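You operate a simulated robot arm through the tools that you are given. There is no shell and no other tool. Be economical: measure what you need, move in short steps, check, and stop when the job is done.

Carry out the task below with a simulated robot arm. There is one attempt and no reset: what you move stays moved.

JOB
Tip out the teal cup, brush the side plate and fold the napkin.
Fine: the last of the juice goes into the blue basin; stand the cup in it. Brush the crumbs off the teal side plate with the dry blue palm brush, stand the brush back and fold the blue napkin in half where it lies. The plate stays on the orange place mat. Spill no more than 8 ml a pour. Drop, tip, ram, crush, chip or break nothing, tools too; china and glass break by a fall, knock or squeeze; pinch, strike or load no finger, and keep suds out of food. Set down upright: cup, palm brush. What is to be rubbed or washed off counts as gone when no trace of it is left.
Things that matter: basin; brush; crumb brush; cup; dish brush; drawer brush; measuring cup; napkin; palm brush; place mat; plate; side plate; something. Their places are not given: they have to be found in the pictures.

It is judged by the outcome, as a careful person would: the job done as asked, and still so three seconds after it is handed in. It fails if anything else is knocked over, pushed out of place, dropped, spilled or broken. Flat cloth is picked up by pressing the open fingertips on it (5 to 10 N) and closing them slowly along it; thin cloth reads only 2 to 8 mm in the jaws.

ROBOT AND FRAMES
A 7-joint arm with a two-finger parallel gripper, fixed in place. Base frame: the origin is at the foot of the arm, x ahead of it, y to its left, z up. Lengths are in m, angles in rad, forces in N, time in s.
With the tool pointing down near the work surface it reaches from about 0.1 to 0.36 m from the base axis. Its first joint turns from -2.007 to 2.007 rad. Payload 3.91 kg.
The tool frame sits at the grasp point between the pads (the TCP): z along the fingers, y along the line on which they close. The tips reach 0.03 m beyond it. The gripper opens to 0.11 m. The fingers are 0.02 m wide and 0.01 m thick; the gripper's body (0.048 by 0.112 m) begins 0.055 m behind the TCP.
Orientation is that of the tool frame in the base frame, as [roll, pitch, yaw] about the fixed x, y, z axes, in that order (R = Rz(yaw) Ry(pitch) Rx(roll)). With the fingers straight down and closing along the base's y, the tool's x points along the base's -x, its y along +y and its z along -z.

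CONTROLS
- The arm moves only by the tool servo_tool. Its argument "rows" is a list of rows, each an object (a shift or turn left out is 0, a gripper value left out holds the last) with "dp": the shift along the base's x, y, z in units of 500 mm (1.0 is 500 mm), a list of three; "rot": the turn, a rotation vector about the base's x, y, z in units of 90 degrees (1.0 is 90 degrees), a list of three; "jaw": the closure, from 0 (fully open) to 1 (shut). In form: [{"dp": [dx, dy, dz], "rot": [rx, ry, rz], "jaw": jaw}, ...]. A call has 1 to 8 rows; each row is the pose to reach, as a shift and turn from the pose commanded when the call began. A call with a number of a shift or a turn outside -1 to 1 is refused whole. Each row takes 0.2 s and may step no farther than 0.05 m and 0.15 rad from the row before; otherwise, or with a gripper value out of range, the whole call is refused. A pose out of reach is approached as far as the arm can. The call stops where the force on the tool passes 40 N (or 10 N more than at its start, if that is more) or the arm is blocked; 0.2 s more then pass. The fingers move at their own pace (about 0.108 m/s each) and stop on an object; they squeeze with about 44 N. The grip force told is the motor's: it shows also when the fingers shut on nothing. Time passes only in rows, and 0.2 s behind the last, so rows that repeat a pose let the fingers close. The reply holds the time, the measured pose of the TCP, the force on the tool along the base axes, the opening and the grip force, in the units named above and with some noise, with the torque about the TCP (base axes, N m) and any sound that the robot's microphone picked up.
- Cameras (640 x 400 px; columns grow to the right, rows downward): "scene" is fixed at [0.4012, 0.651, 1.5246]; the picture's right is [-0.99, 0.12, 0.00], its down [0.11, 0.95, -0.29] and it looks along [-0.03, -0.29, -0.96] (base axes); focal length 271 px, centre (320, 200). "wrist" rides on the gripper at [0.072, 0.017, -0.103] in the tool frame; the picture's right is [-0.23, 0.97, 0.00], its down [-0.76, -0.18, -0.62] and it looks along [-0.61, -0.14, 0.78] (tool axes); focal length 222 px, centre (320, 200).
- capture(camera): a new picture of that camera. It takes no simulated time.
- slide_trunk(by): slides the trunk up (or, below 0, down) by that many m; the arm rides with it, the base frame stays. It gives what a move gives, with no picture.
- probe_pixels(camera, pixels): for up to 12 pixels [column, row] of the newest picture of that camera ("zoom" is the newest enlarged one), the place [x, y, z] in the base frame of the surface seen there, good to about 0.002 m. It takes no simulated time.
- enlarge(camera, box): a new picture of the part [left, top, right, bottom] of that camera's present view, enlarged. It takes no simulated time.
- hand_in(): hands the job in; it is judged then, once.

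Go step by step. Measure first, check grasps and placings, and put right what went wrong. The budget is 80 turns and 38 pictures, counting those below and the enlarged ones. Unless the task says otherwise, let go and move clear before handing in, and close with one line.

The tools are called after "Emit:" as a command line: name --argument value ..., lists and objects as JSON in quotes. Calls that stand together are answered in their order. servo_tool: Moves the arm, as the interface text tells. Its arguments: {"type":"object","properties":{"rows":{"type":"array","items":{"type":"object","properties":{"dp":{"type":"array","items":{"type":"number"}},"rot":{"type":"array","items":{"type":"number"}},"jaw":{"type":"number"}}}}},"required":["rows"]} The other tools are called the same way: slide_trunk (by) slides the trunk up or down; capture (camera) takes a picture; probe_pixels (camera, pixels) gives the place of the surface under pixels of a picture; enlarge (camera, box) takes an enlarged picture of a part of a camera's view; hand_in () hands the job in.

At the start:

```text
time_s: 0.0
position: [0.1676, 0.3683, 1.1327]
tool_rot: [-3.141, 0.002, -3.14]
wrist_force: [0.7, 0.5, 0.3]
wrist_torque: [0.03, 0.01, 0.0]
opening: 0.1102
gripper_force: 0.0
trunk travel left (down, up): [-0.725, 0.265]
```

scene: 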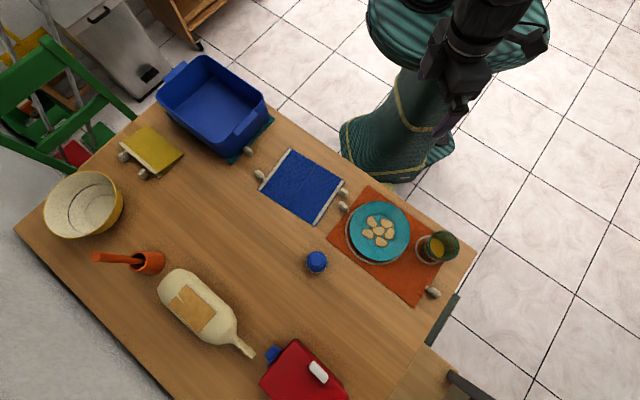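
wrist: 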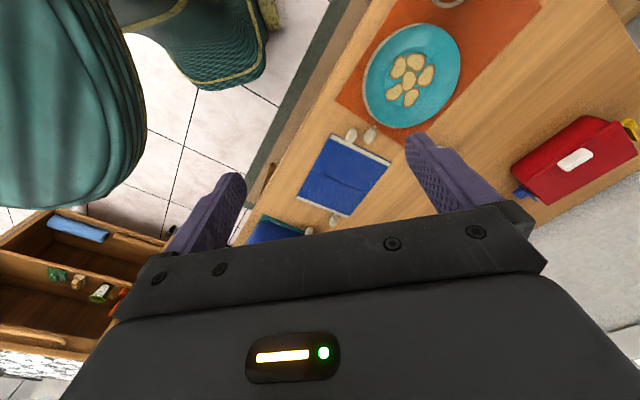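

The scene shows the basin near (212,105), napkin (302,185), a small blue item (316,262), the side plate (378,232) and the cup (437,247). I'll enlarge both halves to measure.

Emit:
enlarge --camera "scene" --box '[240, 130, 480, 310]'

Emit:
probe_pixels --camera "scene" --pixels '[[316, 256], [316, 268], [302, 185], [290, 150], [346, 185], [315, 222], [260, 187], [378, 205], [340, 262], [433, 292], [300, 300], [452, 310]]'

Emit:
enlarge --camera "scene" --box '[20, 40, 290, 290]'

```text
2.22 times, centred on (360, 220) of scene
```

zoom: 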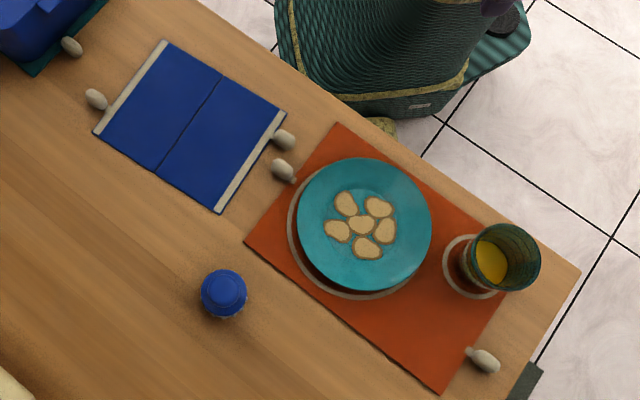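

```text
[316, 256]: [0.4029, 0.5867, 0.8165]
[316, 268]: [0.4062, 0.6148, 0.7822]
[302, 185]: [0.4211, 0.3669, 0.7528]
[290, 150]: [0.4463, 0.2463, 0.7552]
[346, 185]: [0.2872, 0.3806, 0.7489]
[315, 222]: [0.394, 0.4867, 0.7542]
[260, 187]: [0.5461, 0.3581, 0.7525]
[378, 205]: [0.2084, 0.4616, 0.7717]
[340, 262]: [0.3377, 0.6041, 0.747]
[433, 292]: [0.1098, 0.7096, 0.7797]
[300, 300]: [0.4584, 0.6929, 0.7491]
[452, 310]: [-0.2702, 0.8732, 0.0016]
```

```text
1.60 times, centred on (155, 165) of scene
```

zoom: 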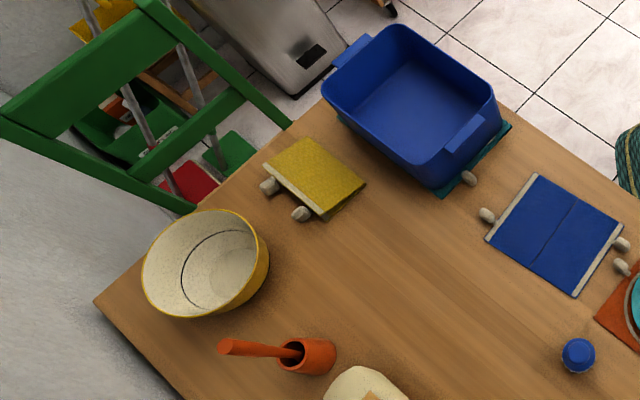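

Table is at z≈0.75. I'll zoom closer on the brush/napkin and on the plate/cup, and probe the basin from the present zoom.

Emit:
probe_pixels --camera "zoom" --pixels '[[410, 90], [400, 30], [330, 100], [430, 180], [495, 110], [465, 135], [350, 52], [420, 140], [470, 178], [487, 215], [622, 243], [621, 267]]'

Emit:
enlarge --camera "scene" --box '[335, 180, 471, 310]'

```text
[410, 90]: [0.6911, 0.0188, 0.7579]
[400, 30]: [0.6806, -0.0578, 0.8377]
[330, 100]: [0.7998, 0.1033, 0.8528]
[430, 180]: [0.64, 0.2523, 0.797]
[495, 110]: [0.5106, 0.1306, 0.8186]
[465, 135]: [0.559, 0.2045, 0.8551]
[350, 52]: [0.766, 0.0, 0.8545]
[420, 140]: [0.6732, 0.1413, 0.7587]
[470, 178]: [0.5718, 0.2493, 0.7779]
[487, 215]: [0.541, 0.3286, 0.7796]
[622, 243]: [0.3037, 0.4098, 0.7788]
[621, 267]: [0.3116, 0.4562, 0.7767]
```

```text
3.08 times, centred on (403, 245) of scene
```

zoom: 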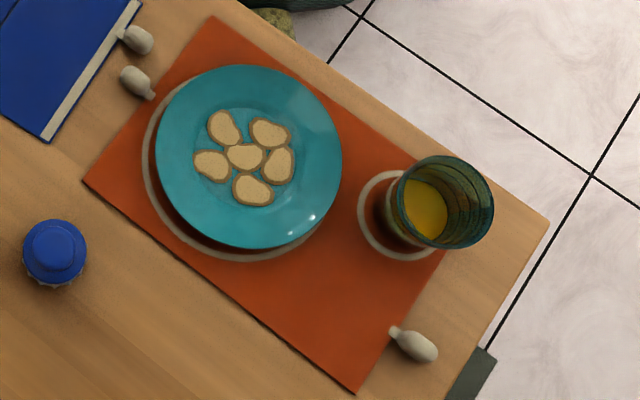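

Cup at zoom (430,205) with juice, plate at (248,157). I'll probe details.

Emit:
probe_pixels --camera "zoom" --pixels '[[425, 158], [492, 205], [445, 246], [395, 200], [425, 215], [245, 158], [175, 110], [320, 110], [230, 245], [55, 235], [55, 275], [413, 345]]'

Emit:
enlarge --camera "scene" --box '[245, 140, 355, 290]'

```text
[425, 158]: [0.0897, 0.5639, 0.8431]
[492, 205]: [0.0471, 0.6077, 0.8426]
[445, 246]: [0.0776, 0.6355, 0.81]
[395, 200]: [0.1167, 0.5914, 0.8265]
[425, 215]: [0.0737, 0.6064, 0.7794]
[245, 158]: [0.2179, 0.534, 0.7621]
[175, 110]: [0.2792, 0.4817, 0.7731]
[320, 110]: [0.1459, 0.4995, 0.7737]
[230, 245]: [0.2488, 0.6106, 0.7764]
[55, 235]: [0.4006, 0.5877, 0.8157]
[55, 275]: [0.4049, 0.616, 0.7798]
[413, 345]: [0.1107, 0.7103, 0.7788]
```

```text
2.67 times, centred on (300, 215) of scene
```

zoom: 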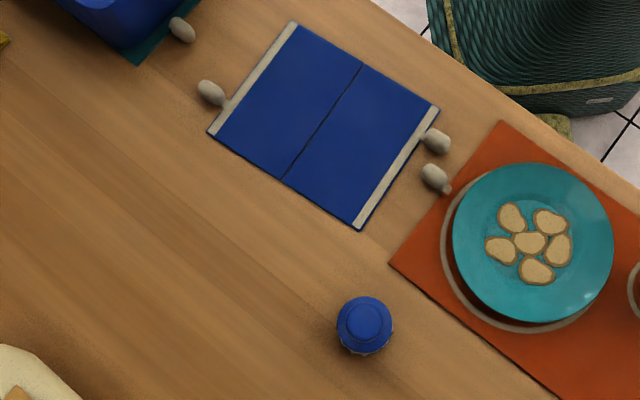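

Measurements look consistent: cup ≈(0.08,0.60), rim z 0.843; plate ≈(0.215,0.535), rim z 0.775; brush ≈(0.402,0.60), top 0.816. Now lower the trunk somewhat to gain reach and test it.

Emit:
slide_trunk --by -0.15

Emit:
servo_tool --rows '[{"dp": [0.02, 0.08, 0]}, {"dp": [0.04, 0.16, 0]}, {"dp": [0.06, 0.24, 0]}, {"dp": [0.06, 0.32, 0]}, {"dp": [0.06, 0.32, 0]}]'

Emit:
capture --camera "scene"

```text
time_s: 1.8
position: [0.1673, 0.3679, 0.982]
tool_rot: [3.142, -0.001, -3.141]
wrist_force: [0.8, 0.5, 0.6]
wrist_torque: [0.0, 0.0, 0.0]
opening: 0.1103
gripper_force: 0.1
trunk travel left (down, up): [-0.575, 0.415]
```

```text
time_s: 3.0
position: [0.1977, 0.5289, 0.9815]
tool_rot: [3.141, 0.002, 3.141]
wrist_force: [-0.7, 0.0, 0.4]
wrist_torque: [0.0, -0.04, 0.01]
opening: 0.1101
gripper_force: 0.2
trunk travel left (down, up): [-0.575, 0.415]
```

```text
31 pictures are left
```

scene: 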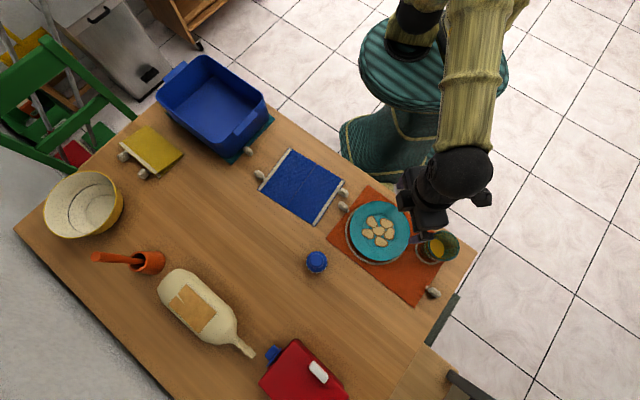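

Reach at this trunk height is good (0.565 m now). For the cup I want the tool pitched outward with the camera on the upper side, so I back off and turn the tool −90° about z.

Emit:
servo_tool --rows '[{"dp": [-0.03, -0.06, 0.02], "rot": [0, 0, -0.09]}, {"dp": [-0.06, -0.12, 0.04], "rot": [0, 0, -0.18]}, {"dp": [-0.1, -0.18, 0.04], "rot": [0, 0, -0.27]}, {"dp": [-0.14, -0.24, 0.04], "rot": [0, 0, -0.36]}, {"dp": [-0.18, -0.28, 0.04], "rot": [0, 0, -0.45]}, {"dp": [-0.22, -0.32, 0.04], "rot": [0, 0, -0.54]}, {"dp": [-0.25, -0.32, 0.04], "rot": [0, 0, -0.63]}, {"dp": [-0.27, -0.32, 0.04], "rot": [0, 0, -0.72]}]'

```text
time_s: 4.8
position: [0.0621, 0.3685, 1.0017]
tool_rot: [3.141, 0.001, 2.01]
wrist_force: [-0.2, 0.0, -0.5]
wrist_torque: [0.01, 0.02, -0.03]
opening: 0.1101
gripper_force: 0.0
trunk travel left (down, up): [-0.575, 0.415]
```

Turn accepted. Now finish the yaw to face the cup.

Emit:
servo_tool --rows '[{"rot": [0, 0, -0.085]}, {"rot": [0, 0, -0.17]}, {"rot": [0, 0, -0.255]}, {"rot": [0, 0, -0.337]}]'

Emit:
servo_tool --rows '[{"rot": [0.0925, -0.0081, 0]}, {"rot": [0.185, -0.0162, 0]}, {"rot": [0.2775, -0.0243, 0]}, {"rot": [0.37, -0.0324, 0]}, {"rot": [0.4625, -0.0405, 0]}, {"rot": [0.555, -0.0486, 0]}, {"rot": [0.555, -0.0486, 0]}]'

Emit:
capture --camera "wrist"

```text
time_s: 5.8
position: [0.0827, 0.3759, 0.9937]
tool_rot: [-3.132, 0.0, 1.486]
wrist_force: [-0.3, 0.8, 0.5]
wrist_torque: [0.03, -0.02, 0.01]
opening: 0.1103
gripper_force: 0.1
out of reach, approached as far as the arm can: row 4
trunk travel left (down, up): [-0.575, 0.415]
```

```text
time_s: 7.3
position: [0.0847, 0.3934, 1.0113]
tool_rot: [-3.14, -0.875, 1.481]
wrist_force: [0.0, -0.1, 0.7]
wrist_torque: [0.02, 0.03, 0.0]
opening: 0.1101
gripper_force: 0.1
out of reach, approached as far as the arm can: row 1, 2, 3, 4, 6, 7
trunk travel left (down, up): [-0.575, 0.415]
```

```text
30 pictures are left
```

wrist: 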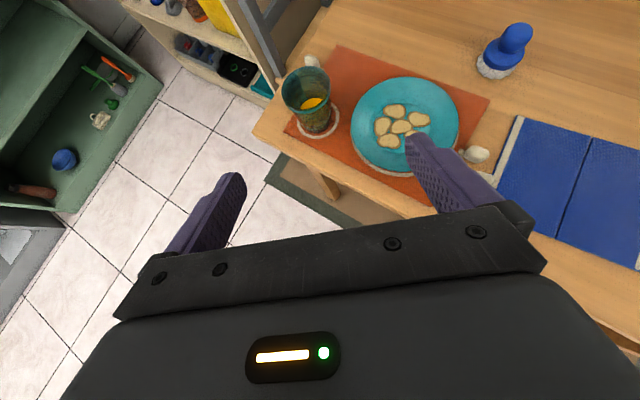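

The wrist view shows the cup at (310,95) and the palm brush at (508,48) with its bristles down. Probing both.

Emit:
probe_pixels --camera "wrist" --pixels '[[284, 88], [330, 78], [308, 105], [315, 128], [296, 112], [329, 105], [516, 30], [500, 55], [496, 73], [484, 66], [513, 70], [478, 154]]'

Emit:
enlarge --camera "wrist" --box '[250, 30, 570, 230]'

```text
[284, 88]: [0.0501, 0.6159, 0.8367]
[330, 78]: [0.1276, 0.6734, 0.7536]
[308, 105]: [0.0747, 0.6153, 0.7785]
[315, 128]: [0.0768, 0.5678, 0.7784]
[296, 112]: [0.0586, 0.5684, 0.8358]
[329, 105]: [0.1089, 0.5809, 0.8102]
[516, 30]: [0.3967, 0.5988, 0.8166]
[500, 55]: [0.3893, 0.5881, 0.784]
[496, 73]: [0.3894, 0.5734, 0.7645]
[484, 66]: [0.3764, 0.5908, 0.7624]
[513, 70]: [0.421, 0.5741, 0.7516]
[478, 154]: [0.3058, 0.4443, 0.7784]
```

```text
2.00 times, centred on (410, 130) of wrist
```

zoom: 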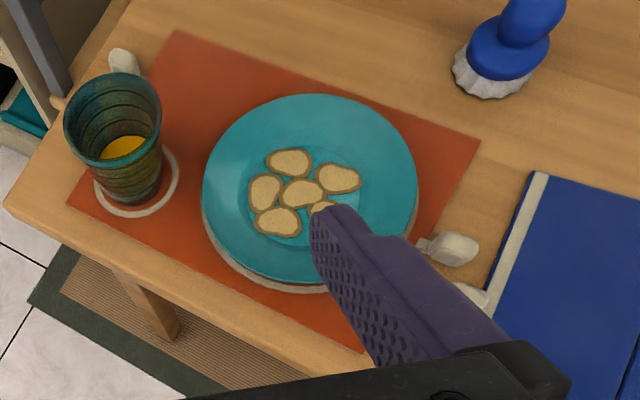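

Cup axis ≈(0.083,0.601), rim radius ≈0.037, z 0.752–0.843. Moving to a pre-grasp point 12 cm back along the pitched tool direction.

Emit:
servo_tool --rows '[{"dp": [-0.005, 0.058, -0.057]}, {"dp": [-0.01, 0.116, -0.114]}, {"dp": [-0.015, 0.174, -0.171]}, {"dp": [-0.02, 0.231, -0.228]}, {"dp": [-0.02, 0.231, -0.228]}]'

```text
time_s: 8.6
position: [0.0738, 0.5098, 0.8974]
tool_rot: [-3.139, -0.876, 1.48]
wrist_force: [-0.1, 0.6, 0.5]
wrist_torque: [0.0, 0.01, -0.01]
opening: 0.1101
gripper_force: 0.0
trunk travel left (down, up): [-0.575, 0.415]
```

Advance along the tool axis to straddle the cup.

Emit:
servo_tool --rows '[{"dp": [0.0046, 0.0456, -0.0387]}, {"dp": [0.0092, 0.0912, -0.0774]}, {"dp": [0.0138, 0.1368, -0.1161]}, {"dp": [0.0184, 0.1824, -0.1548]}, {"dp": [0.0184, 0.1824, -0.1548]}]'

Emit:
capture --camera "wrist"

```text
time_s: 9.8
position: [0.0849, 0.6008, 0.8205]
tool_rot: [-3.141, -0.876, 1.479]
wrist_force: [0.0, -0.2, 0.2]
wrist_torque: [0.0, 0.02, 0.05]
opening: 0.11
gripper_force: 0.0
trunk travel left (down, up): [-0.575, 0.415]
```

```text
28 pictures are left
```

wrist: 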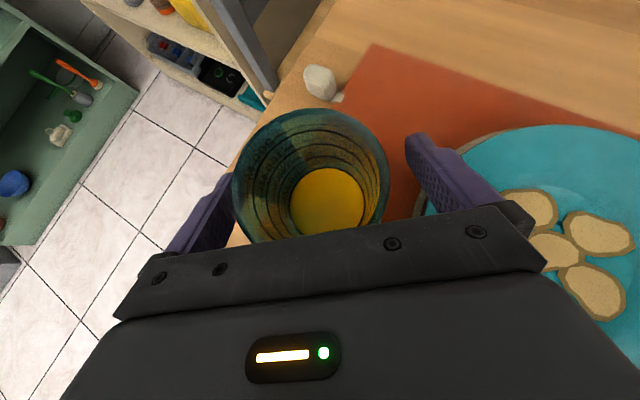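

The cup lies between the fingers but seems nearer the left one; probe the rim to centre.

Emit:
probe_pixels --camera "wrist" --pixels '[[235, 182], [386, 170], [310, 113], [250, 225], [384, 200], [215, 205], [428, 150]]'

```text
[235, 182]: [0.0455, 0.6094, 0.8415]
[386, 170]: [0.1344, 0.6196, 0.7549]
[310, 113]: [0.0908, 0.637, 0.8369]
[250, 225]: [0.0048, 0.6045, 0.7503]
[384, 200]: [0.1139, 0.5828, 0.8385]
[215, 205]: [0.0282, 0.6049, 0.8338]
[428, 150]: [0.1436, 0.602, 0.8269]
```

Cup centre x≈0.082 vs finger centre 0.085; shift −3 mm and close gently in steps.

Emit:
servo_tool --rows '[{"dp": [-0.006, 0, 0], "jaw": 0.2}, {"dp": [-0.006, 0, 0], "jaw": 0.28}, {"dp": [-0.006, 0, 0], "jaw": 0.32}, {"dp": [-0.006, 0, 0], "jaw": 0.36}, {"dp": [-0.006, 0, 0], "jaw": 0.39}, {"dp": [-0.006, 0, 0], "jaw": 0.39}]'

```text
time_s: 11.2
position: [0.0798, 0.6013, 0.8189]
tool_rot: [-3.138, -0.873, 1.481]
wrist_force: [0.2, 0.0, 0.2]
wrist_torque: [0.0, 0.0, -0.03]
opening: 0.0755
gripper_force: 43.5
trunk travel left (down, up): [-0.575, 0.415]
```

Gripped at 75 mm. Lift, and meanwhile probe basin rim corners in the scene picture.

Emit:
servo_tool --rows '[{"dp": [0, 0, 0.03]}, {"dp": [0, 0, 0.09]}, {"dp": [0, -0.03, 0.16]}, {"dp": [0, -0.06, 0.24]}, {"dp": [0, -0.1, 0.3]}, {"dp": [0, -0.14, 0.34]}, {"dp": [0, -0.14, 0.34]}]'

Emit:
probe_pixels --camera "scene" --pixels '[[160, 97], [205, 57], [264, 103], [222, 143], [185, 85], [235, 80], [246, 122], [185, 125], [178, 72], [200, 110], [225, 100], [212, 85]]'

Emit:
capture --camera "scene"

```text
time_s: 12.8
position: [0.0807, 0.5301, 0.9898]
tool_rot: [3.141, -0.876, 1.48]
wrist_force: [0.0, -0.2, -0.2]
wrist_torque: [0.04, -0.01, 0.03]
opening: 0.0669
gripper_force: 0.1
trunk travel left (down, up): [-0.575, 0.415]
```

```text
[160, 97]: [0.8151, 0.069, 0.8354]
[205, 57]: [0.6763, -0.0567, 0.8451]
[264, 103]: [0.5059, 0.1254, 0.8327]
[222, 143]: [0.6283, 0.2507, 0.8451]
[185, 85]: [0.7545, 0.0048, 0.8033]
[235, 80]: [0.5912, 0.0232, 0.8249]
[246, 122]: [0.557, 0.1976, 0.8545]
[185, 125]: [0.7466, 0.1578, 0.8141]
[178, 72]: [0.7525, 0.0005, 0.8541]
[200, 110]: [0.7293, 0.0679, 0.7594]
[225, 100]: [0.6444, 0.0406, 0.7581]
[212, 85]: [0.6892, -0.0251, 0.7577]
```

```text
27 pictures are left
```

scene: 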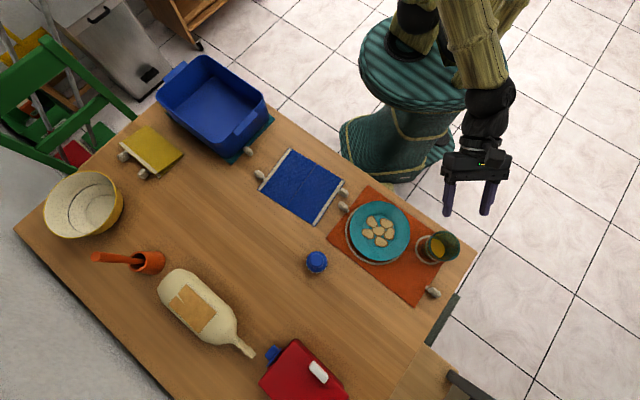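

The pads slipped off (opening 0.067, force 0) and the cup is still standing at (438,247). I'll regrasp lower on the taper, slightly steeper, with a fuller squeeze; first to a new pre-grasp.

Emit:
servo_tool --rows '[{"dp": [0, -0.01, 0], "rot": [-0.0443, 0.004, 0], "jaw": 0}, {"dp": [0, -0.01, 0], "rot": [-0.0887, 0.0081, 0], "jaw": 0}, {"dp": [-0.005, -0.012, -0.07], "rot": [-0.0887, 0.0081, 0]}, {"dp": [-0.01, -0.012, -0.15], "rot": [-0.0887, 0.0081, 0]}, {"dp": [-0.01, -0.012, -0.216], "rot": [-0.0887, 0.0081, 0]}, {"dp": [-0.01, -0.012, -0.216], "rot": [-0.0887, 0.0081, 0]}]'

Emit:
capture --camera "wrist"

```text
time_s: 14.2
position: [0.0738, 0.5234, 0.8817]
tool_rot: [-3.138, -0.734, 1.478]
wrist_force: [0.6, -0.9, 0.1]
wrist_torque: [0.02, 0.0, 0.01]
opening: 0.1102
gripper_force: 0.0
trunk travel left (down, up): [-0.575, 0.415]
```

```text
26 pictures are left
```

wrist: 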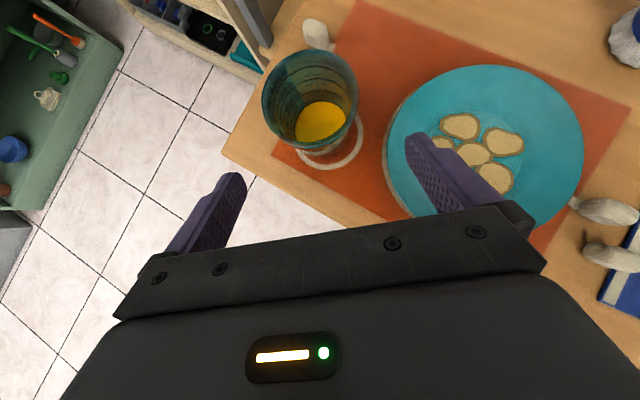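

Juice still in the cup. Probe the rim and base to refine the cup axis.

Emit:
probe_pixels --camera "wrist" --pixels '[[264, 100], [355, 85], [310, 52], [300, 145], [318, 154], [345, 132], [357, 105], [285, 132], [310, 70], [320, 120]]'

```text
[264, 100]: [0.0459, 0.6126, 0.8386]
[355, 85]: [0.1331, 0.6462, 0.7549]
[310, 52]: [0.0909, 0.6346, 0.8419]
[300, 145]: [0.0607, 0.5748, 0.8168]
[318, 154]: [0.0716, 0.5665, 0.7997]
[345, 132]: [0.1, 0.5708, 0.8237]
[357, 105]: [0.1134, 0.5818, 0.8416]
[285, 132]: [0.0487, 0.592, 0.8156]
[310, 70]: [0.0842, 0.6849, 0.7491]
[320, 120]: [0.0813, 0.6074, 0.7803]
```

Axis refined to (0.081,0.599). Advance to the lower grasp point and close firmly.

Emit:
servo_tool --rows '[{"dp": [0.004, 0.043, -0.05]}, {"dp": [0.008, 0.087, -0.1]}, {"dp": [0.0124, 0.1312, -0.1514]}, {"dp": [0.0124, 0.1312, -0.1514]}]'

Emit:
servo_tool --rows '[{"jaw": 0.25}, {"jaw": 0.33}, {"jaw": 0.39}, {"jaw": 0.45}, {"jaw": 0.52}, {"jaw": 0.6}, {"jaw": 0.6}]'

Emit:
capture --camera "wrist"

```text
time_s: 15.2
position: [0.0819, 0.5906, 0.8055]
tool_rot: [-3.14, -0.735, 1.479]
wrist_force: [-0.1, 0.3, 0.8]
wrist_torque: [0.0, 0.01, -0.01]
opening: 0.1101
gripper_force: 0.0
trunk travel left (down, up): [-0.575, 0.415]
```

```text
time_s: 16.8
position: [0.0818, 0.5897, 0.8062]
tool_rot: [-3.141, -0.734, 1.48]
wrist_force: [0.6, -0.1, -0.5]
wrist_torque: [-0.02, -0.02, -0.03]
opening: 0.0688
gripper_force: 44.2
trunk travel left (down, up): [-0.575, 0.415]
```

```text
25 pictures are left
```

wrist: 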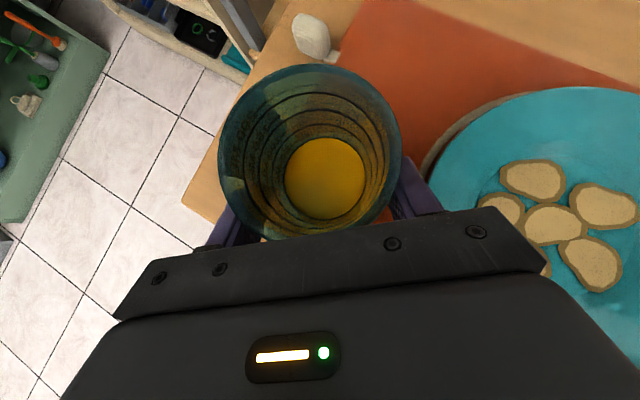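

Gripped at 68.8 mm, force 44 N, below the rim this time. Lift a little and check the grip holds.

Emit:
servo_tool --rows '[{"dp": [0, 0, 0.015]}, {"dp": [0, 0, 0.04]}, {"dp": [0, 0, 0.08]}, {"dp": [0, 0, 0.12]}, {"dp": [0, 0, 0.12]}]'

```text
time_s: 17.9
position: [0.0803, 0.5892, 0.8651]
tool_rot: [-3.139, -0.734, 1.481]
wrist_force: [-0.3, 0.4, -0.5]
wrist_torque: [-0.03, 0.0, 0.0]
opening: 0.0687
gripper_force: 44.2
trunk travel left (down, up): [-0.575, 0.415]
```

Grip holds. Now lift and swing to over the basin in two calls, yawing with the heading.

Emit:
servo_tool --rows '[{"dp": [0.03, -0.03, 0.04], "rot": [0, 0, -0.03]}, {"dp": [0.09, -0.082, 0.08], "rot": [0, 0, -0.08]}, {"dp": [0.157, -0.14, 0.12], "rot": [0, 0, -0.132]}, {"dp": [0.224, -0.198, 0.16], "rot": [0, 0, -0.184]}, {"dp": [0.291, -0.256, 0.2], "rot": [0, 0, -0.236]}, {"dp": [0.358, -0.314, 0.24], "rot": [0, 0, -0.288]}, {"dp": [0.425, -0.372, 0.24], "rot": [0, 0, -0.34]}, {"dp": [0.48, -0.42, 0.24], "rot": [0, 0, -0.392]}]'

Emit:
capture --camera "scene"

```text
time_s: 19.8
position: [0.3214, 0.3793, 0.9863]
tool_rot: [-3.138, -0.734, 0.864]
wrist_force: [-0.2, 0.0, -0.8]
wrist_torque: [0.0, 0.04, 0.03]
opening: 0.0683
gripper_force: 43.9
trunk travel left (down, up): [-0.575, 0.415]
```

```text
24 pictures are left
```

scene: 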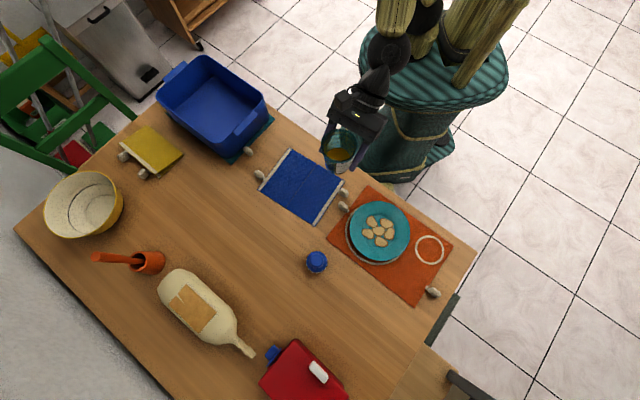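

The cup is held upright with its juice. Continue to over the basin.

Emit:
servo_tool --rows '[{"dp": [0.072, -0.063, 0], "rot": [0, 0, -0.055]}, {"dp": [0.146, -0.126, 0], "rot": [0, 0, -0.11]}, {"dp": [0.22, -0.19, 0], "rot": [0, 0, -0.165]}, {"dp": [0.294, -0.253, 0], "rot": [0, 0, -0.22]}, {"dp": [0.368, -0.317, 0], "rot": [0, 0, -0.275]}, {"dp": [0.442, -0.38, 0], "rot": [0, 0, -0.33]}, {"dp": [0.515, -0.443, 0], "rot": [0, 0, -0.386]}, {"dp": [0.589, -0.508, 0], "rot": [0, 0, -0.442]}]'

```text
time_s: 21.6
position: [0.6168, 0.1248, 0.9857]
tool_rot: [-3.136, -0.734, 0.17]
wrist_force: [-0.5, 0.4, -0.4]
wrist_torque: [-0.04, -0.01, 0.03]
opening: 0.0683
gripper_force: 43.7
trunk travel left (down, up): [-0.575, 0.415]
```

Over the basin. Begin tilting the mouth along the basin's long axis (direction (0.68,−0.73)).

Emit:
servo_tool --rows '[{"rot": [0.0657, 0.0612, 0]}, {"rot": [0.1314, 0.1224, 0]}, {"rot": [0.1971, 0.1836, 0]}, {"rot": [0.2628, 0.2448, 0]}, {"rot": [0.3285, 0.306, 0]}, {"rot": [0.3942, 0.3672, 0]}]'

Emit:
capture --camera "scene"

```text
time_s: 22.9
position: [0.6163, 0.1264, 0.9865]
tool_rot: [-2.453, -0.14, -0.144]
wrist_force: [-1.6, -0.3, -1.0]
wrist_torque: [-0.03, 0.02, -0.03]
opening: 0.0684
gripper_force: 44.2
trunk travel left (down, up): [-0.575, 0.415]
```

```text
23 pictures are left
```

scene: 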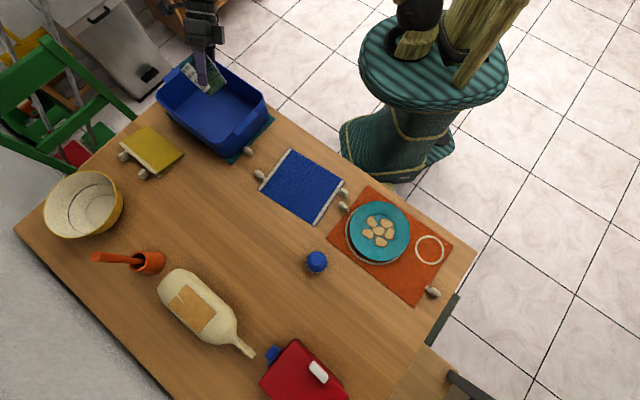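

Feasible and well placed (cup over the basin). Continue tilting to ~113°, lowering slightly, then on.

Emit:
servo_tool --rows '[{"dp": [0, 0, -0.02], "rot": [0.05, 0.0466, 0]}, {"dp": [0, 0, -0.04], "rot": [0.1, 0.0932, 0]}, {"dp": [0, 0, -0.05], "rot": [0.16, 0.149, 0]}, {"dp": [0, 0, -0.05], "rot": [0.22, 0.205, 0]}, {"dp": [0, 0, -0.05], "rot": [0.285, 0.266, 0]}, {"dp": [0, 0, -0.05], "rot": [0.35, 0.326, 0]}, {"dp": [0, 0, -0.05], "rot": [0.415, 0.387, 0]}, {"dp": [0, 0, -0.05], "rot": [0.48, 0.447, 0]}]'

Emit:
enlarge --camera "scene" --box '[130, 20, 300, 170]'

```text
time_s: 24.8
position: [0.6167, 0.1262, 0.9616]
tool_rot: [-1.725, 0.632, 0.056]
wrist_force: [0.4, 0.2, -0.8]
wrist_torque: [-0.03, 0.03, -0.03]
opening: 0.0682
gripper_force: 44.3
trunk travel left (down, up): [-0.575, 0.415]
```

```text
2.67 times, centred on (215, 95) of scene
```

zoom: 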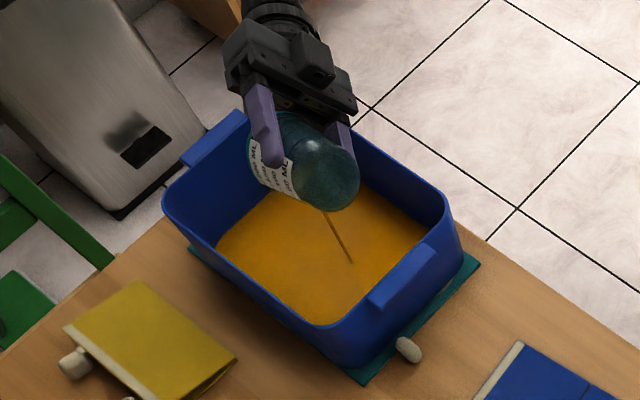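

The juice is running into the basin with a thin stream left. Tilt 13° more and wait for it to drain.

Emit:
servo_tool --rows '[{"rot": [0.05, 0.0466, 0]}, {"rot": [0.1, 0.0932, 0]}, {"rot": [0.1, 0.0932, 0]}, {"rot": [0.1, 0.0932, 0]}, {"rot": [0.1, 0.0932, 0]}, {"rot": [0.1, 0.0932, 0]}, {"rot": [0.1, 0.0932, 0]}, {"rot": [0.1, 0.0932, 0]}]'

Emit:
servo_tool --rows '[{}, {}, {}, {}, {}, {}, {}, {}]'

Emit:
enlarge --camera "scene" --box '[130, 20, 300, 170]'

```text
time_s: 26.6
position: [0.6162, 0.1237, 0.9614]
tool_rot: [-1.499, 0.755, 0.2]
wrist_force: [0.7, -0.4, -0.1]
wrist_torque: [-0.02, -0.01, 0.03]
opening: 0.0679
gripper_force: 44.2
trunk travel left (down, up): [-0.575, 0.415]
```

```text
time_s: 28.4
position: [0.6169, 0.1248, 0.9613]
tool_rot: [-1.5, 0.757, 0.201]
wrist_force: [0.0, 0.2, -1.1]
wrist_torque: [-0.02, 0.0, 0.0]
opening: 0.0679
gripper_force: 44.6
trunk travel left (down, up): [-0.575, 0.415]
```

```text
2.67 times, centred on (215, 95) of scene
```

zoom: 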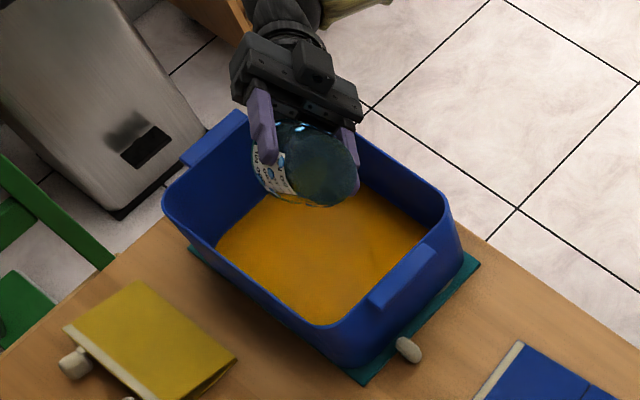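

Drained. Turn the cup back upright in two calls.

Emit:
servo_tool --rows '[{"rot": [-0.065, -0.0605, 0]}, {"rot": [-0.13, -0.121, 0]}, {"rot": [-0.195, -0.1816, 0]}, {"rot": [-0.26, -0.2421, 0]}, {"rot": [-0.325, -0.3027, 0]}, {"rot": [-0.39, -0.3632, 0]}, {"rot": [-0.455, -0.4237, 0]}, {"rot": [-0.52, -0.4843, 0]}]'

Emit:
servo_tool --rows '[{"rot": [-0.065, -0.0605, 0]}, {"rot": [-0.13, -0.121, 0]}, {"rot": [-0.195, -0.1816, 0]}, {"rot": [-0.26, -0.2421, 0]}, {"rot": [-0.325, -0.3027, 0]}, {"rot": [-0.39, -0.3632, 0]}, {"rot": [-0.4542, -0.4231, 0]}, {"dp": [0.04, 0, 0], "rot": [-0.4542, -0.4231, 0]}]'

Emit:
capture --camera "wrist"

```text
time_s: 30.1
position: [0.6166, 0.1249, 0.9615]
tool_rot: [-2.376, -0.043, -0.152]
wrist_force: [-0.2, -0.3, -0.9]
wrist_torque: [0.0, 0.04, 0.05]
opening: 0.0676
gripper_force: 44.3
trunk travel left (down, up): [-0.575, 0.415]
```

```text
time_s: 31.9
position: [0.6353, 0.1266, 0.9597]
tool_rot: [-3.139, -0.736, 0.172]
wrist_force: [-0.4, -0.4, -0.4]
wrist_torque: [0.0, -0.01, -0.01]
opening: 0.0674
gripper_force: 44.2
trunk travel left (down, up): [-0.575, 0.415]
```

```text
20 pictures are left
```

wrist: 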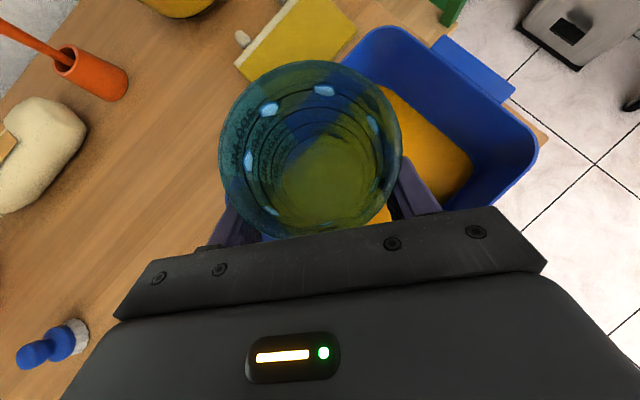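

The cup is empty and upright. Move over the chosen standing spot and lower towards the basin floor.

Emit:
servo_tool --rows '[{"dp": [0.04, -0.027, 0]}, {"dp": [0.08, -0.054, 0]}, {"dp": [0.08, -0.054, -0.07]}, {"dp": [0.08, -0.054, -0.14]}, {"dp": [0.08, -0.054, -0.2]}, {"dp": [0.08, -0.054, -0.25]}, {"dp": [0.08, -0.054, -0.265]}, {"dp": [0.08, -0.054, -0.265]}]'

Emit:
enlarge --camera "scene" --box '[130, 20, 300, 170]'

```text
time_s: 33.8
position: [0.6766, 0.0985, 0.8271]
tool_rot: [-3.139, -0.736, 0.168]
wrist_force: [-0.4, 0.6, 0.1]
wrist_torque: [0.04, 0.01, -0.04]
opening: 0.0676
gripper_force: 43.8
trunk travel left (down, up): [-0.575, 0.415]
```

```text
2.67 times, centred on (215, 95) of scene
```

zoom: 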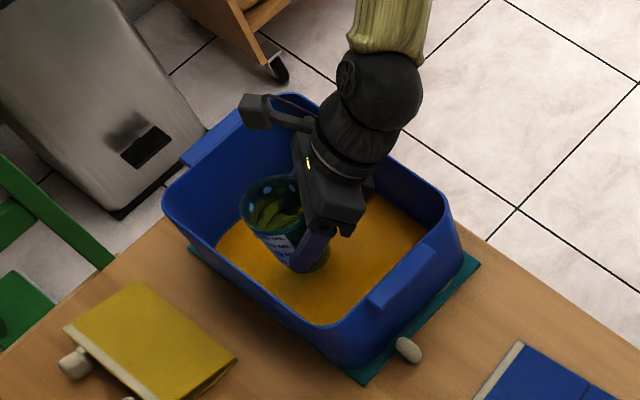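

Clear of the rim. Lower in small steps until contact.

Emit:
servo_tool --rows '[{"dp": [0, 0, -0.006]}, {"dp": [0, 0, -0.012]}, {"dp": [0, 0, -0.018]}, {"dp": [0, 0, -0.022]}, {"dp": [0, 0, -0.022]}]'

```text
time_s: 35.0
position: [0.6755, 0.0993, 0.8166]
tool_rot: [-3.139, -0.734, 0.169]
wrist_force: [0.4, -0.4, -0.2]
wrist_torque: [0.0, 0.01, -0.01]
opening: 0.0677
gripper_force: 44.5
trunk travel left (down, up): [-0.575, 0.415]
```

Emit:
servo_tool --rows '[{"dp": [0, 0, -0.003]}, {"dp": [0, 0, -0.006]}, {"dp": [0, 0, -0.009]}, {"dp": [0, 0, -0.012]}]'

```text
time_s: 36.0
position: [0.6749, 0.0995, 0.8113]
tool_rot: [-3.139, -0.735, 0.169]
wrist_force: [0.7, -0.1, -0.3]
wrist_torque: [-0.01, 0.01, 0.0]
opening: 0.0676
gripper_force: 43.7
trunk travel left (down, up): [-0.575, 0.415]
```

Emit:
servo_tool --rows '[{"dp": [0, 0, -0.002]}, {"dp": [0, 0, -0.004]}, {"dp": [0, 0, -0.006]}]'

Emit:
servo_tool --rows '[{"dp": [0, 0, -0.002]}, {"dp": [0, 0, -0.004]}]'

```text
time_s: 36.8
position: [0.6761, 0.0989, 0.8098]
tool_rot: [-3.139, -0.739, 0.171]
wrist_force: [-0.8, -0.8, 9.1]
wrist_torque: [-0.18, -0.08, -0.02]
opening: 0.0675
gripper_force: 44.0
trunk travel left (down, up): [-0.575, 0.415]
```

```text
time_s: 37.4
position: [0.6766, 0.1, 0.8094]
tool_rot: [-3.141, -0.74, 0.171]
wrist_force: [1.1, 1.7, 21.7]
wrist_torque: [-0.4, -0.32, 0.0]
opening: 0.068
gripper_force: 44.2
trunk travel left (down, up): [-0.575, 0.415]
```

Contact at 0.8095. Ease the load, open slowly, then withdraw along the tool axis.

Emit:
servo_tool --rows '[{"dp": [0, 0, 0.005]}, {"dp": [0, 0, 0.005], "jaw": 0.36}, {"dp": [0, 0, 0.005], "jaw": 0.3}, {"dp": [0, 0, 0.005], "jaw": 0.2}, {"dp": [0, 0, 0.005], "jaw": 0.08}, {"dp": [0, 0, 0.005], "jaw": 0.02}, {"dp": [0, 0, 0.005], "jaw": 0.02}]'

Emit:
servo_tool --rows '[{"dp": [-0.026, -0.0045, 0.03]}, {"dp": [-0.06, -0.0103, 0.068]}, {"dp": [-0.11, -0.019, 0.125]}, {"dp": [-0.165, -0.028, 0.188]}, {"dp": [-0.22, -0.038, 0.25]}, {"dp": [-0.25, -0.043, 0.31]}]'

Emit:
enlarge --camera "scene" --box '[130, 20, 300, 170]'

```text
time_s: 39.0
position: [0.6755, 0.0991, 0.8088]
tool_rot: [-3.14, -0.733, 0.173]
wrist_force: [0.8, -0.3, 0.8]
wrist_torque: [0.01, 0.01, -0.01]
opening: 0.1077
gripper_force: 0.0
trunk travel left (down, up): [-0.575, 0.415]
```

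```text
time_s: 40.4
position: [0.5495, 0.0784, 0.9639]
tool_rot: [-3.139, -0.737, 0.169]
wrist_force: [0.3, -0.1, -0.3]
wrist_torque: [0.0, -0.01, -0.02]
opening: 0.1079
gripper_force: 0.2
trunk travel left (down, up): [-0.575, 0.415]
```

```text
2.67 times, centred on (215, 95) of scene
```

zoom: 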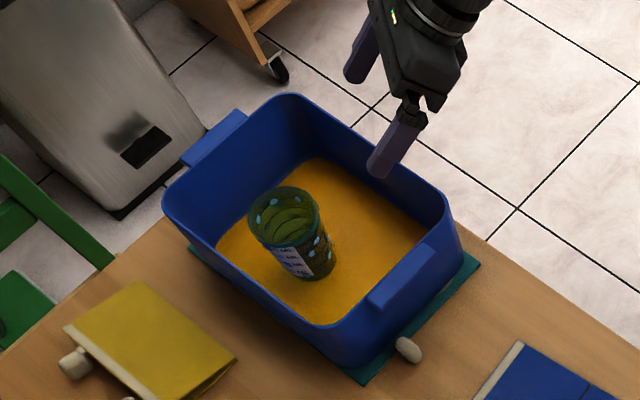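

Cup stands upright in the basin. Now untilt the tool and swing toward the brush.

Emit:
servo_tool --rows '[{"rot": [-0.0158, 0.092, 0]}, {"rot": [-0.0316, 0.184, 0]}, {"rot": [-0.0474, 0.276, 0]}, {"rot": [-0.0632, 0.368, 0]}, {"rot": [-0.079, 0.461, 0]}]'

Emit:
servo_tool --rows '[{"dp": [-0.03, 0.08, 0], "rot": [0, 0, 0.06]}, {"dp": [-0.06, 0.16, 0], "rot": [0, 0, 0.12]}, {"dp": [-0.09, 0.24, 0], "rot": [0, 0, 0.18]}, {"dp": [-0.12, 0.32, 0], "rot": [0, 0, 0.24]}, {"dp": [-0.15, 0.4, 0], "rot": [0, 0, 0.3]}, {"dp": [-0.18, 0.48, 0], "rot": [0, 0, 0.36]}, {"dp": [-0.21, 0.56, 0], "rot": [0, 0, 0.42]}, {"dp": [-0.24, 0.64, 0], "rot": [0, 0, 0.48]}]'

Emit:
servo_tool --rows '[{"dp": [-0.01, 0.08, 0], "rot": [0, 0, 0.03]}, {"dp": [-0.02, 0.16, 0], "rot": [0, 0, 0.036]}, {"dp": [-0.02, 0.22, 0], "rot": [0, 0, 0.036]}, {"dp": [-0.02, 0.22, 0], "rot": [0, 0, 0.036]}]'

Emit:
capture --camera "wrist"

```text
time_s: 41.5
position: [0.5509, 0.0778, 0.9636]
tool_rot: [-3.138, 0.001, 0.171]
wrist_force: [0.5, 0.2, 0.4]
wrist_torque: [0.01, 0.01, 0.01]
opening: 0.1081
gripper_force: 0.0
trunk travel left (down, up): [-0.575, 0.415]
```

```text
time_s: 43.4
position: [0.4313, 0.3979, 0.964]
tool_rot: [-3.139, 0.0, 0.925]
wrist_force: [-0.2, -0.8, 0.7]
wrist_torque: [-0.01, -0.03, 0.01]
opening: 0.1077
gripper_force: 0.0
trunk travel left (down, up): [-0.575, 0.415]
```

```text
time_s: 44.4
position: [0.4214, 0.5066, 0.9637]
tool_rot: [-3.141, 0.0, 0.98]
wrist_force: [0.0, 0.4, -1.4]
wrist_torque: [-0.01, -0.04, -0.02]
opening: 0.1077
gripper_force: 0.2
trunk travel left (down, up): [-0.575, 0.415]
```

```text
17 pictures are left
```

wrist: 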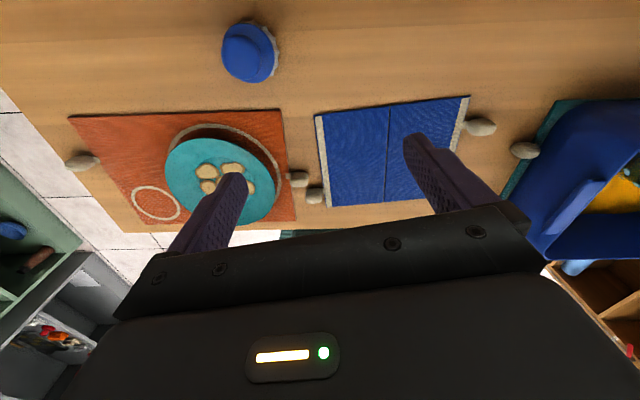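

Tool-down works at r=0.66. The brush is at wrist (250,52); enlarge and probe for its shape.

Emit:
enlarge --camera "wrist" --box '[200, 10, 300, 100]'

Emit:
probe_pixels --camera "wrist" --pixels '[[243, 48], [232, 55], [252, 55], [241, 66], [247, 76], [265, 60], [223, 55], [250, 28], [274, 62], [226, 40], [262, 78], [258, 35]]'

```text
4.44 times, centred on (250, 55) of wrist
```

zoom: 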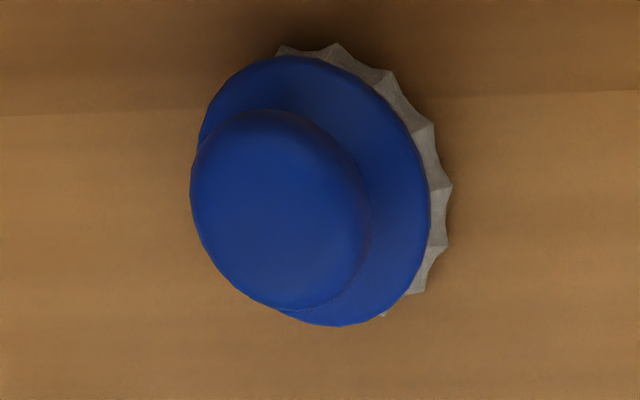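

```text
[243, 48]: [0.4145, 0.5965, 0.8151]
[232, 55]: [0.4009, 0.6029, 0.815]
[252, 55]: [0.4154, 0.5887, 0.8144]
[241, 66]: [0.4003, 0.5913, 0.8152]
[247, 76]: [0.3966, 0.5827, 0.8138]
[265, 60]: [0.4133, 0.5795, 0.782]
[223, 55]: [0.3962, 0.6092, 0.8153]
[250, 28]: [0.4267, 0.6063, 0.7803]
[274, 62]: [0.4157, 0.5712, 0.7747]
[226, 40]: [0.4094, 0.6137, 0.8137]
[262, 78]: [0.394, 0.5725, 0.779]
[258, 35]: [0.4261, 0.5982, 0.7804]
```

Knob centre ≈(0.404,0.598), r≈0.017, top 0.815, disc top ≈0.781. Move above and descend to TCP z≈0.817.

Emit:
servo_tool --rows '[{"dp": [-0.018, 0.092, 0]}, {"dp": [-0.035, 0.183, 0]}, {"dp": [-0.035, 0.183, -0.08]}, {"dp": [-0.035, 0.183, -0.16]}, {"dp": [-0.035, 0.183, -0.24]}, {"dp": [-0.035, 0.183, -0.294]}, {"dp": [-0.035, 0.183, -0.294]}]'

Emit:
capture --camera "wrist"

```text
time_s: 46.0
position: [0.4037, 0.5997, 0.8156]
tool_rot: [-3.138, -0.001, 0.983]
wrist_force: [0.4, 0.8, 0.1]
wrist_torque: [0.0, -0.01, 0.0]
opening: 0.1078
gripper_force: 0.0
out of reach, approached as far as the arm can: row 2
trunk travel left (down, up): [-0.575, 0.415]
```

```text
15 pictures are left
```

wrist: 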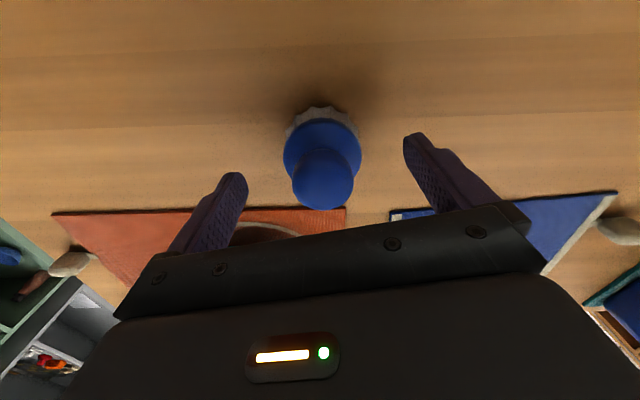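

Knob is centred between the fingers. Close slowly.

Emit:
servo_tool --rows '[{"jaw": 0.25}, {"jaw": 0.45}, {"jaw": 0.6}, {"jaw": 0.66}, {"jaw": 0.7}, {"jaw": 0.75}, {"jaw": 0.8}, {"jaw": 0.8}]'

Emit:
servo_tool --rows '[{"dp": [0, 0, 0.02]}, {"dp": [0, 0, 0.06]}, {"dp": [0, 0, 0.12]}, {"dp": [0, -0.01, 0.18]}, {"dp": [0, -0.01, 0.18]}]'

Emit:
capture --camera "scene"

```text
time_s: 47.8
position: [0.4029, 0.5987, 0.8159]
tool_rot: [-3.139, -0.002, 0.982]
wrist_force: [0.7, 1.0, 2.0]
wrist_torque: [-0.01, -0.11, 0.04]
opening: 0.0363
gripper_force: 44.3
trunk travel left (down, up): [-0.575, 0.415]
```

```text
time_s: 49.0
position: [0.4037, 0.5939, 0.9074]
tool_rot: [-3.139, 0.0, 0.982]
wrist_force: [-0.6, -0.1, -0.8]
wrist_torque: [0.05, 0.02, -0.03]
opening: 0.0359
gripper_force: 44.3
trunk travel left (down, up): [-0.575, 0.415]
```

```text
14 pictures are left
```

scene: 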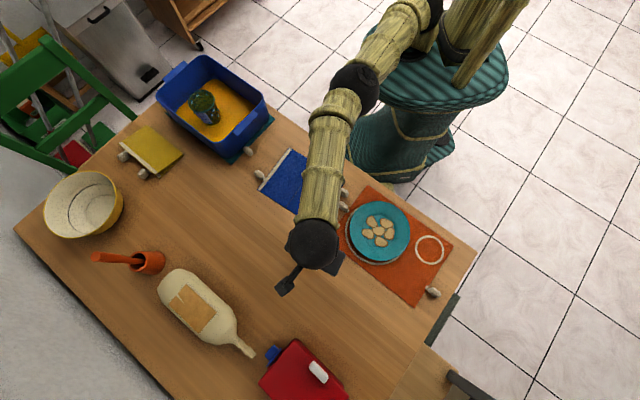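

Brush held (36 mm). Probe the plate profile and crumb locations in this scene picture.

Emit:
probe_pixels --camera "scene" --pixels '[[378, 232], [371, 221], [386, 223], [367, 233], [389, 234], [380, 242], [360, 222], [398, 222], [360, 245], [396, 247], [378, 212], [380, 252]]'

Emit:
enlarge --camera "scene" --box '[343, 195, 417, 270]'

```text
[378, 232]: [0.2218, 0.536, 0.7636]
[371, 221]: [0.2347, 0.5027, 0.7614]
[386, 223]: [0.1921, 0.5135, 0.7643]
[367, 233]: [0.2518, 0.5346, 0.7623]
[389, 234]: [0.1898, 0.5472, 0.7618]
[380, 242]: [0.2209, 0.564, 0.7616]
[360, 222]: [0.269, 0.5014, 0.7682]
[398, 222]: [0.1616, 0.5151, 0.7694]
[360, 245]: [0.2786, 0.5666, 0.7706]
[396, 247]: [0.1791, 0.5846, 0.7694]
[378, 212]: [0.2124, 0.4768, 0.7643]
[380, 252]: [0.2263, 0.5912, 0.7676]
```

```text
5.33 times, centred on (380, 232) of scene
```

zoom: 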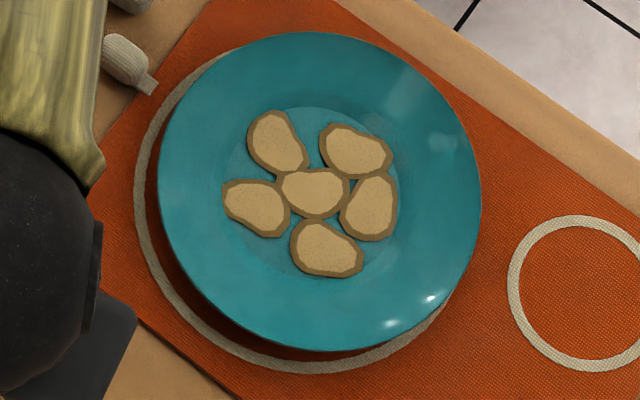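

Crumb field centred at (0.220,0.536), within ~50 mm radius; plate surface z≈0.762. Carry the brush over it and descend gently.

Emit:
servo_tool --rows '[{"dp": [-0.07, -0.023, 0]}, {"dp": [-0.15, -0.047, 0]}, {"dp": [-0.23, -0.073, 0]}, {"dp": [-0.31, -0.098, 0]}, {"dp": [-0.367, -0.116, 0]}, {"dp": [-0.367, -0.116, -0.07]}, {"dp": [-0.367, -0.116, -0.13]}, {"dp": [-0.367, -0.116, -0.13]}]'

Emit:
servo_tool --rows '[{"dp": [0, 0, -0.01]}, {"dp": [0, 0, -0.016]}, {"dp": [0, 0, -0.022]}, {"dp": [0, 0, -0.026]}]'

```text
time_s: 50.8
position: [0.2196, 0.5354, 0.8412]
tool_rot: [-3.138, 0.002, 0.981]
wrist_force: [-0.1, 0.0, -1.3]
wrist_torque: [-0.01, 0.0, -0.02]
opening: 0.0357
gripper_force: 44.1
trunk travel left (down, up): [-0.575, 0.415]
```

```text
time_s: 51.8
position: [0.2191, 0.5345, 0.8282]
tool_rot: [-3.139, 0.0, 0.982]
wrist_force: [0.5, 0.5, -1.0]
wrist_torque: [0.02, 0.02, 0.01]
opening: 0.036
gripper_force: 44.4
trunk travel left (down, up): [-0.575, 0.415]
```

Emit:
servo_tool --rows '[{"dp": [0, 0, -0.003]}, {"dp": [0, 0, -0.006]}]'

Emit:
servo_tool --rows '[{"dp": [0, 0, -0.002]}, {"dp": [0, 0, -0.004]}]'

```text
time_s: 52.4
position: [0.2197, 0.5357, 0.8285]
tool_rot: [-3.137, -0.003, 0.98]
wrist_force: [1.0, -0.9, 13.8]
wrist_torque: [-0.38, -0.07, 0.04]
opening: 0.0359
gripper_force: 44.2
trunk travel left (down, up): [-0.575, 0.415]
```

```text
time_s: 53.0
position: [0.2188, 0.5354, 0.8279]
tool_rot: [-3.136, -0.005, 0.98]
wrist_force: [4.2, 0.5, 33.0]
wrist_torque: [-0.55, -0.39, 0.18]
opening: 0.0356
gripper_force: 43.6
trunk travel left (down, up): [-0.575, 0.415]
```

Contact is stiff (~10 N/mm); ease to ~8 N and make a slow circle of 24 mm radius.

Emit:
servo_tool --rows '[{"dp": [0, 0, 0.005]}, {"dp": [0.024, 0, 0.005]}, {"dp": [0.048, 0, 0.005]}]'

Emit:
servo_tool --rows '[{"dp": [-0.014, 0.034, 0]}, {"dp": [-0.048, 0.048, 0]}, {"dp": [-0.082, 0.034, 0]}, {"dp": [-0.096, 0, 0]}, {"dp": [-0.082, -0.034, 0]}, {"dp": [-0.048, -0.048, 0]}, {"dp": [-0.014, -0.034, 0]}, {"dp": [0, 0, 0]}]'

Emit:
enlarge --camera "scene" --box '[320, 170, 470, 310]'

```text
time_s: 53.8
position: [0.2426, 0.5351, 0.826]
tool_rot: [-3.138, 0.001, 0.984]
wrist_force: [-5.5, -0.6, 1.0]
wrist_torque: [-0.07, -0.13, 0.02]
opening: 0.035
gripper_force: 43.4
trunk travel left (down, up): [-0.575, 0.415]
```

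```text
time_s: 55.5
position: [0.2435, 0.536, 0.8262]
tool_rot: [-3.138, 0.0, 0.981]
wrist_force: [0.0, 0.8, -1.0]
wrist_torque: [0.04, 0.03, 0.0]
opening: 0.0352
gripper_force: 44.0
trunk travel left (down, up): [-0.575, 0.415]
```

```text
2.86 times, centred on (395, 240) of scene
```

zoom: 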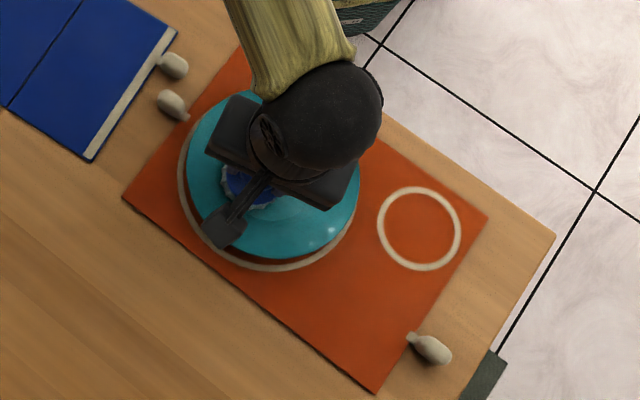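

Contact was lost (force ≈0; the brush shifted ~2 mm up in the grip). Lower to light contact again and circle.

Emit:
servo_tool --rows '[{"dp": [0, 0, -0.0015]}, {"dp": [0, 0, -0.003]}]'

```text
time_s: 56.1
position: [0.2448, 0.5344, 0.826]
tool_rot: [-3.138, -0.002, 0.981]
wrist_force: [0.1, 1.2, 6.7]
wrist_torque: [-0.04, -0.02, 0.03]
opening: 0.0349
gripper_force: 44.0
trunk travel left (down, up): [-0.575, 0.415]
```

6.7 N; circle now.

Emit:
servo_tool --rows '[{"dp": [-0.014, 0.034, 0]}, {"dp": [-0.048, 0.048, 0]}, {"dp": [-0.082, 0.034, 0]}, {"dp": [-0.096, 0, 0]}]'

Emit:
servo_tool --rows '[{"dp": [0.014, -0.034, -0.001]}, {"dp": [0.048, -0.048, -0.001]}, {"dp": [0.082, -0.034, -0.001]}, {"dp": [0.096, 0, -0.001]}]'

```text
time_s: 57.1
position: [0.1968, 0.5359, 0.8252]
tool_rot: [-3.137, -0.005, 0.981]
wrist_force: [2.9, 4.2, 14.5]
wrist_torque: [0.13, -0.27, 0.09]
opening: 0.0345
gripper_force: 43.8
trunk travel left (down, up): [-0.575, 0.415]
```

```text
time_s: 58.1
position: [0.2438, 0.5353, 0.8255]
tool_rot: [-3.139, 0.0, 0.981]
wrist_force: [-2.8, -7.2, 15.6]
wrist_torque: [-0.5, 0.25, 0.03]
opening: 0.0343
gripper_force: 44.0
trunk travel left (down, up): [-0.575, 0.415]
```

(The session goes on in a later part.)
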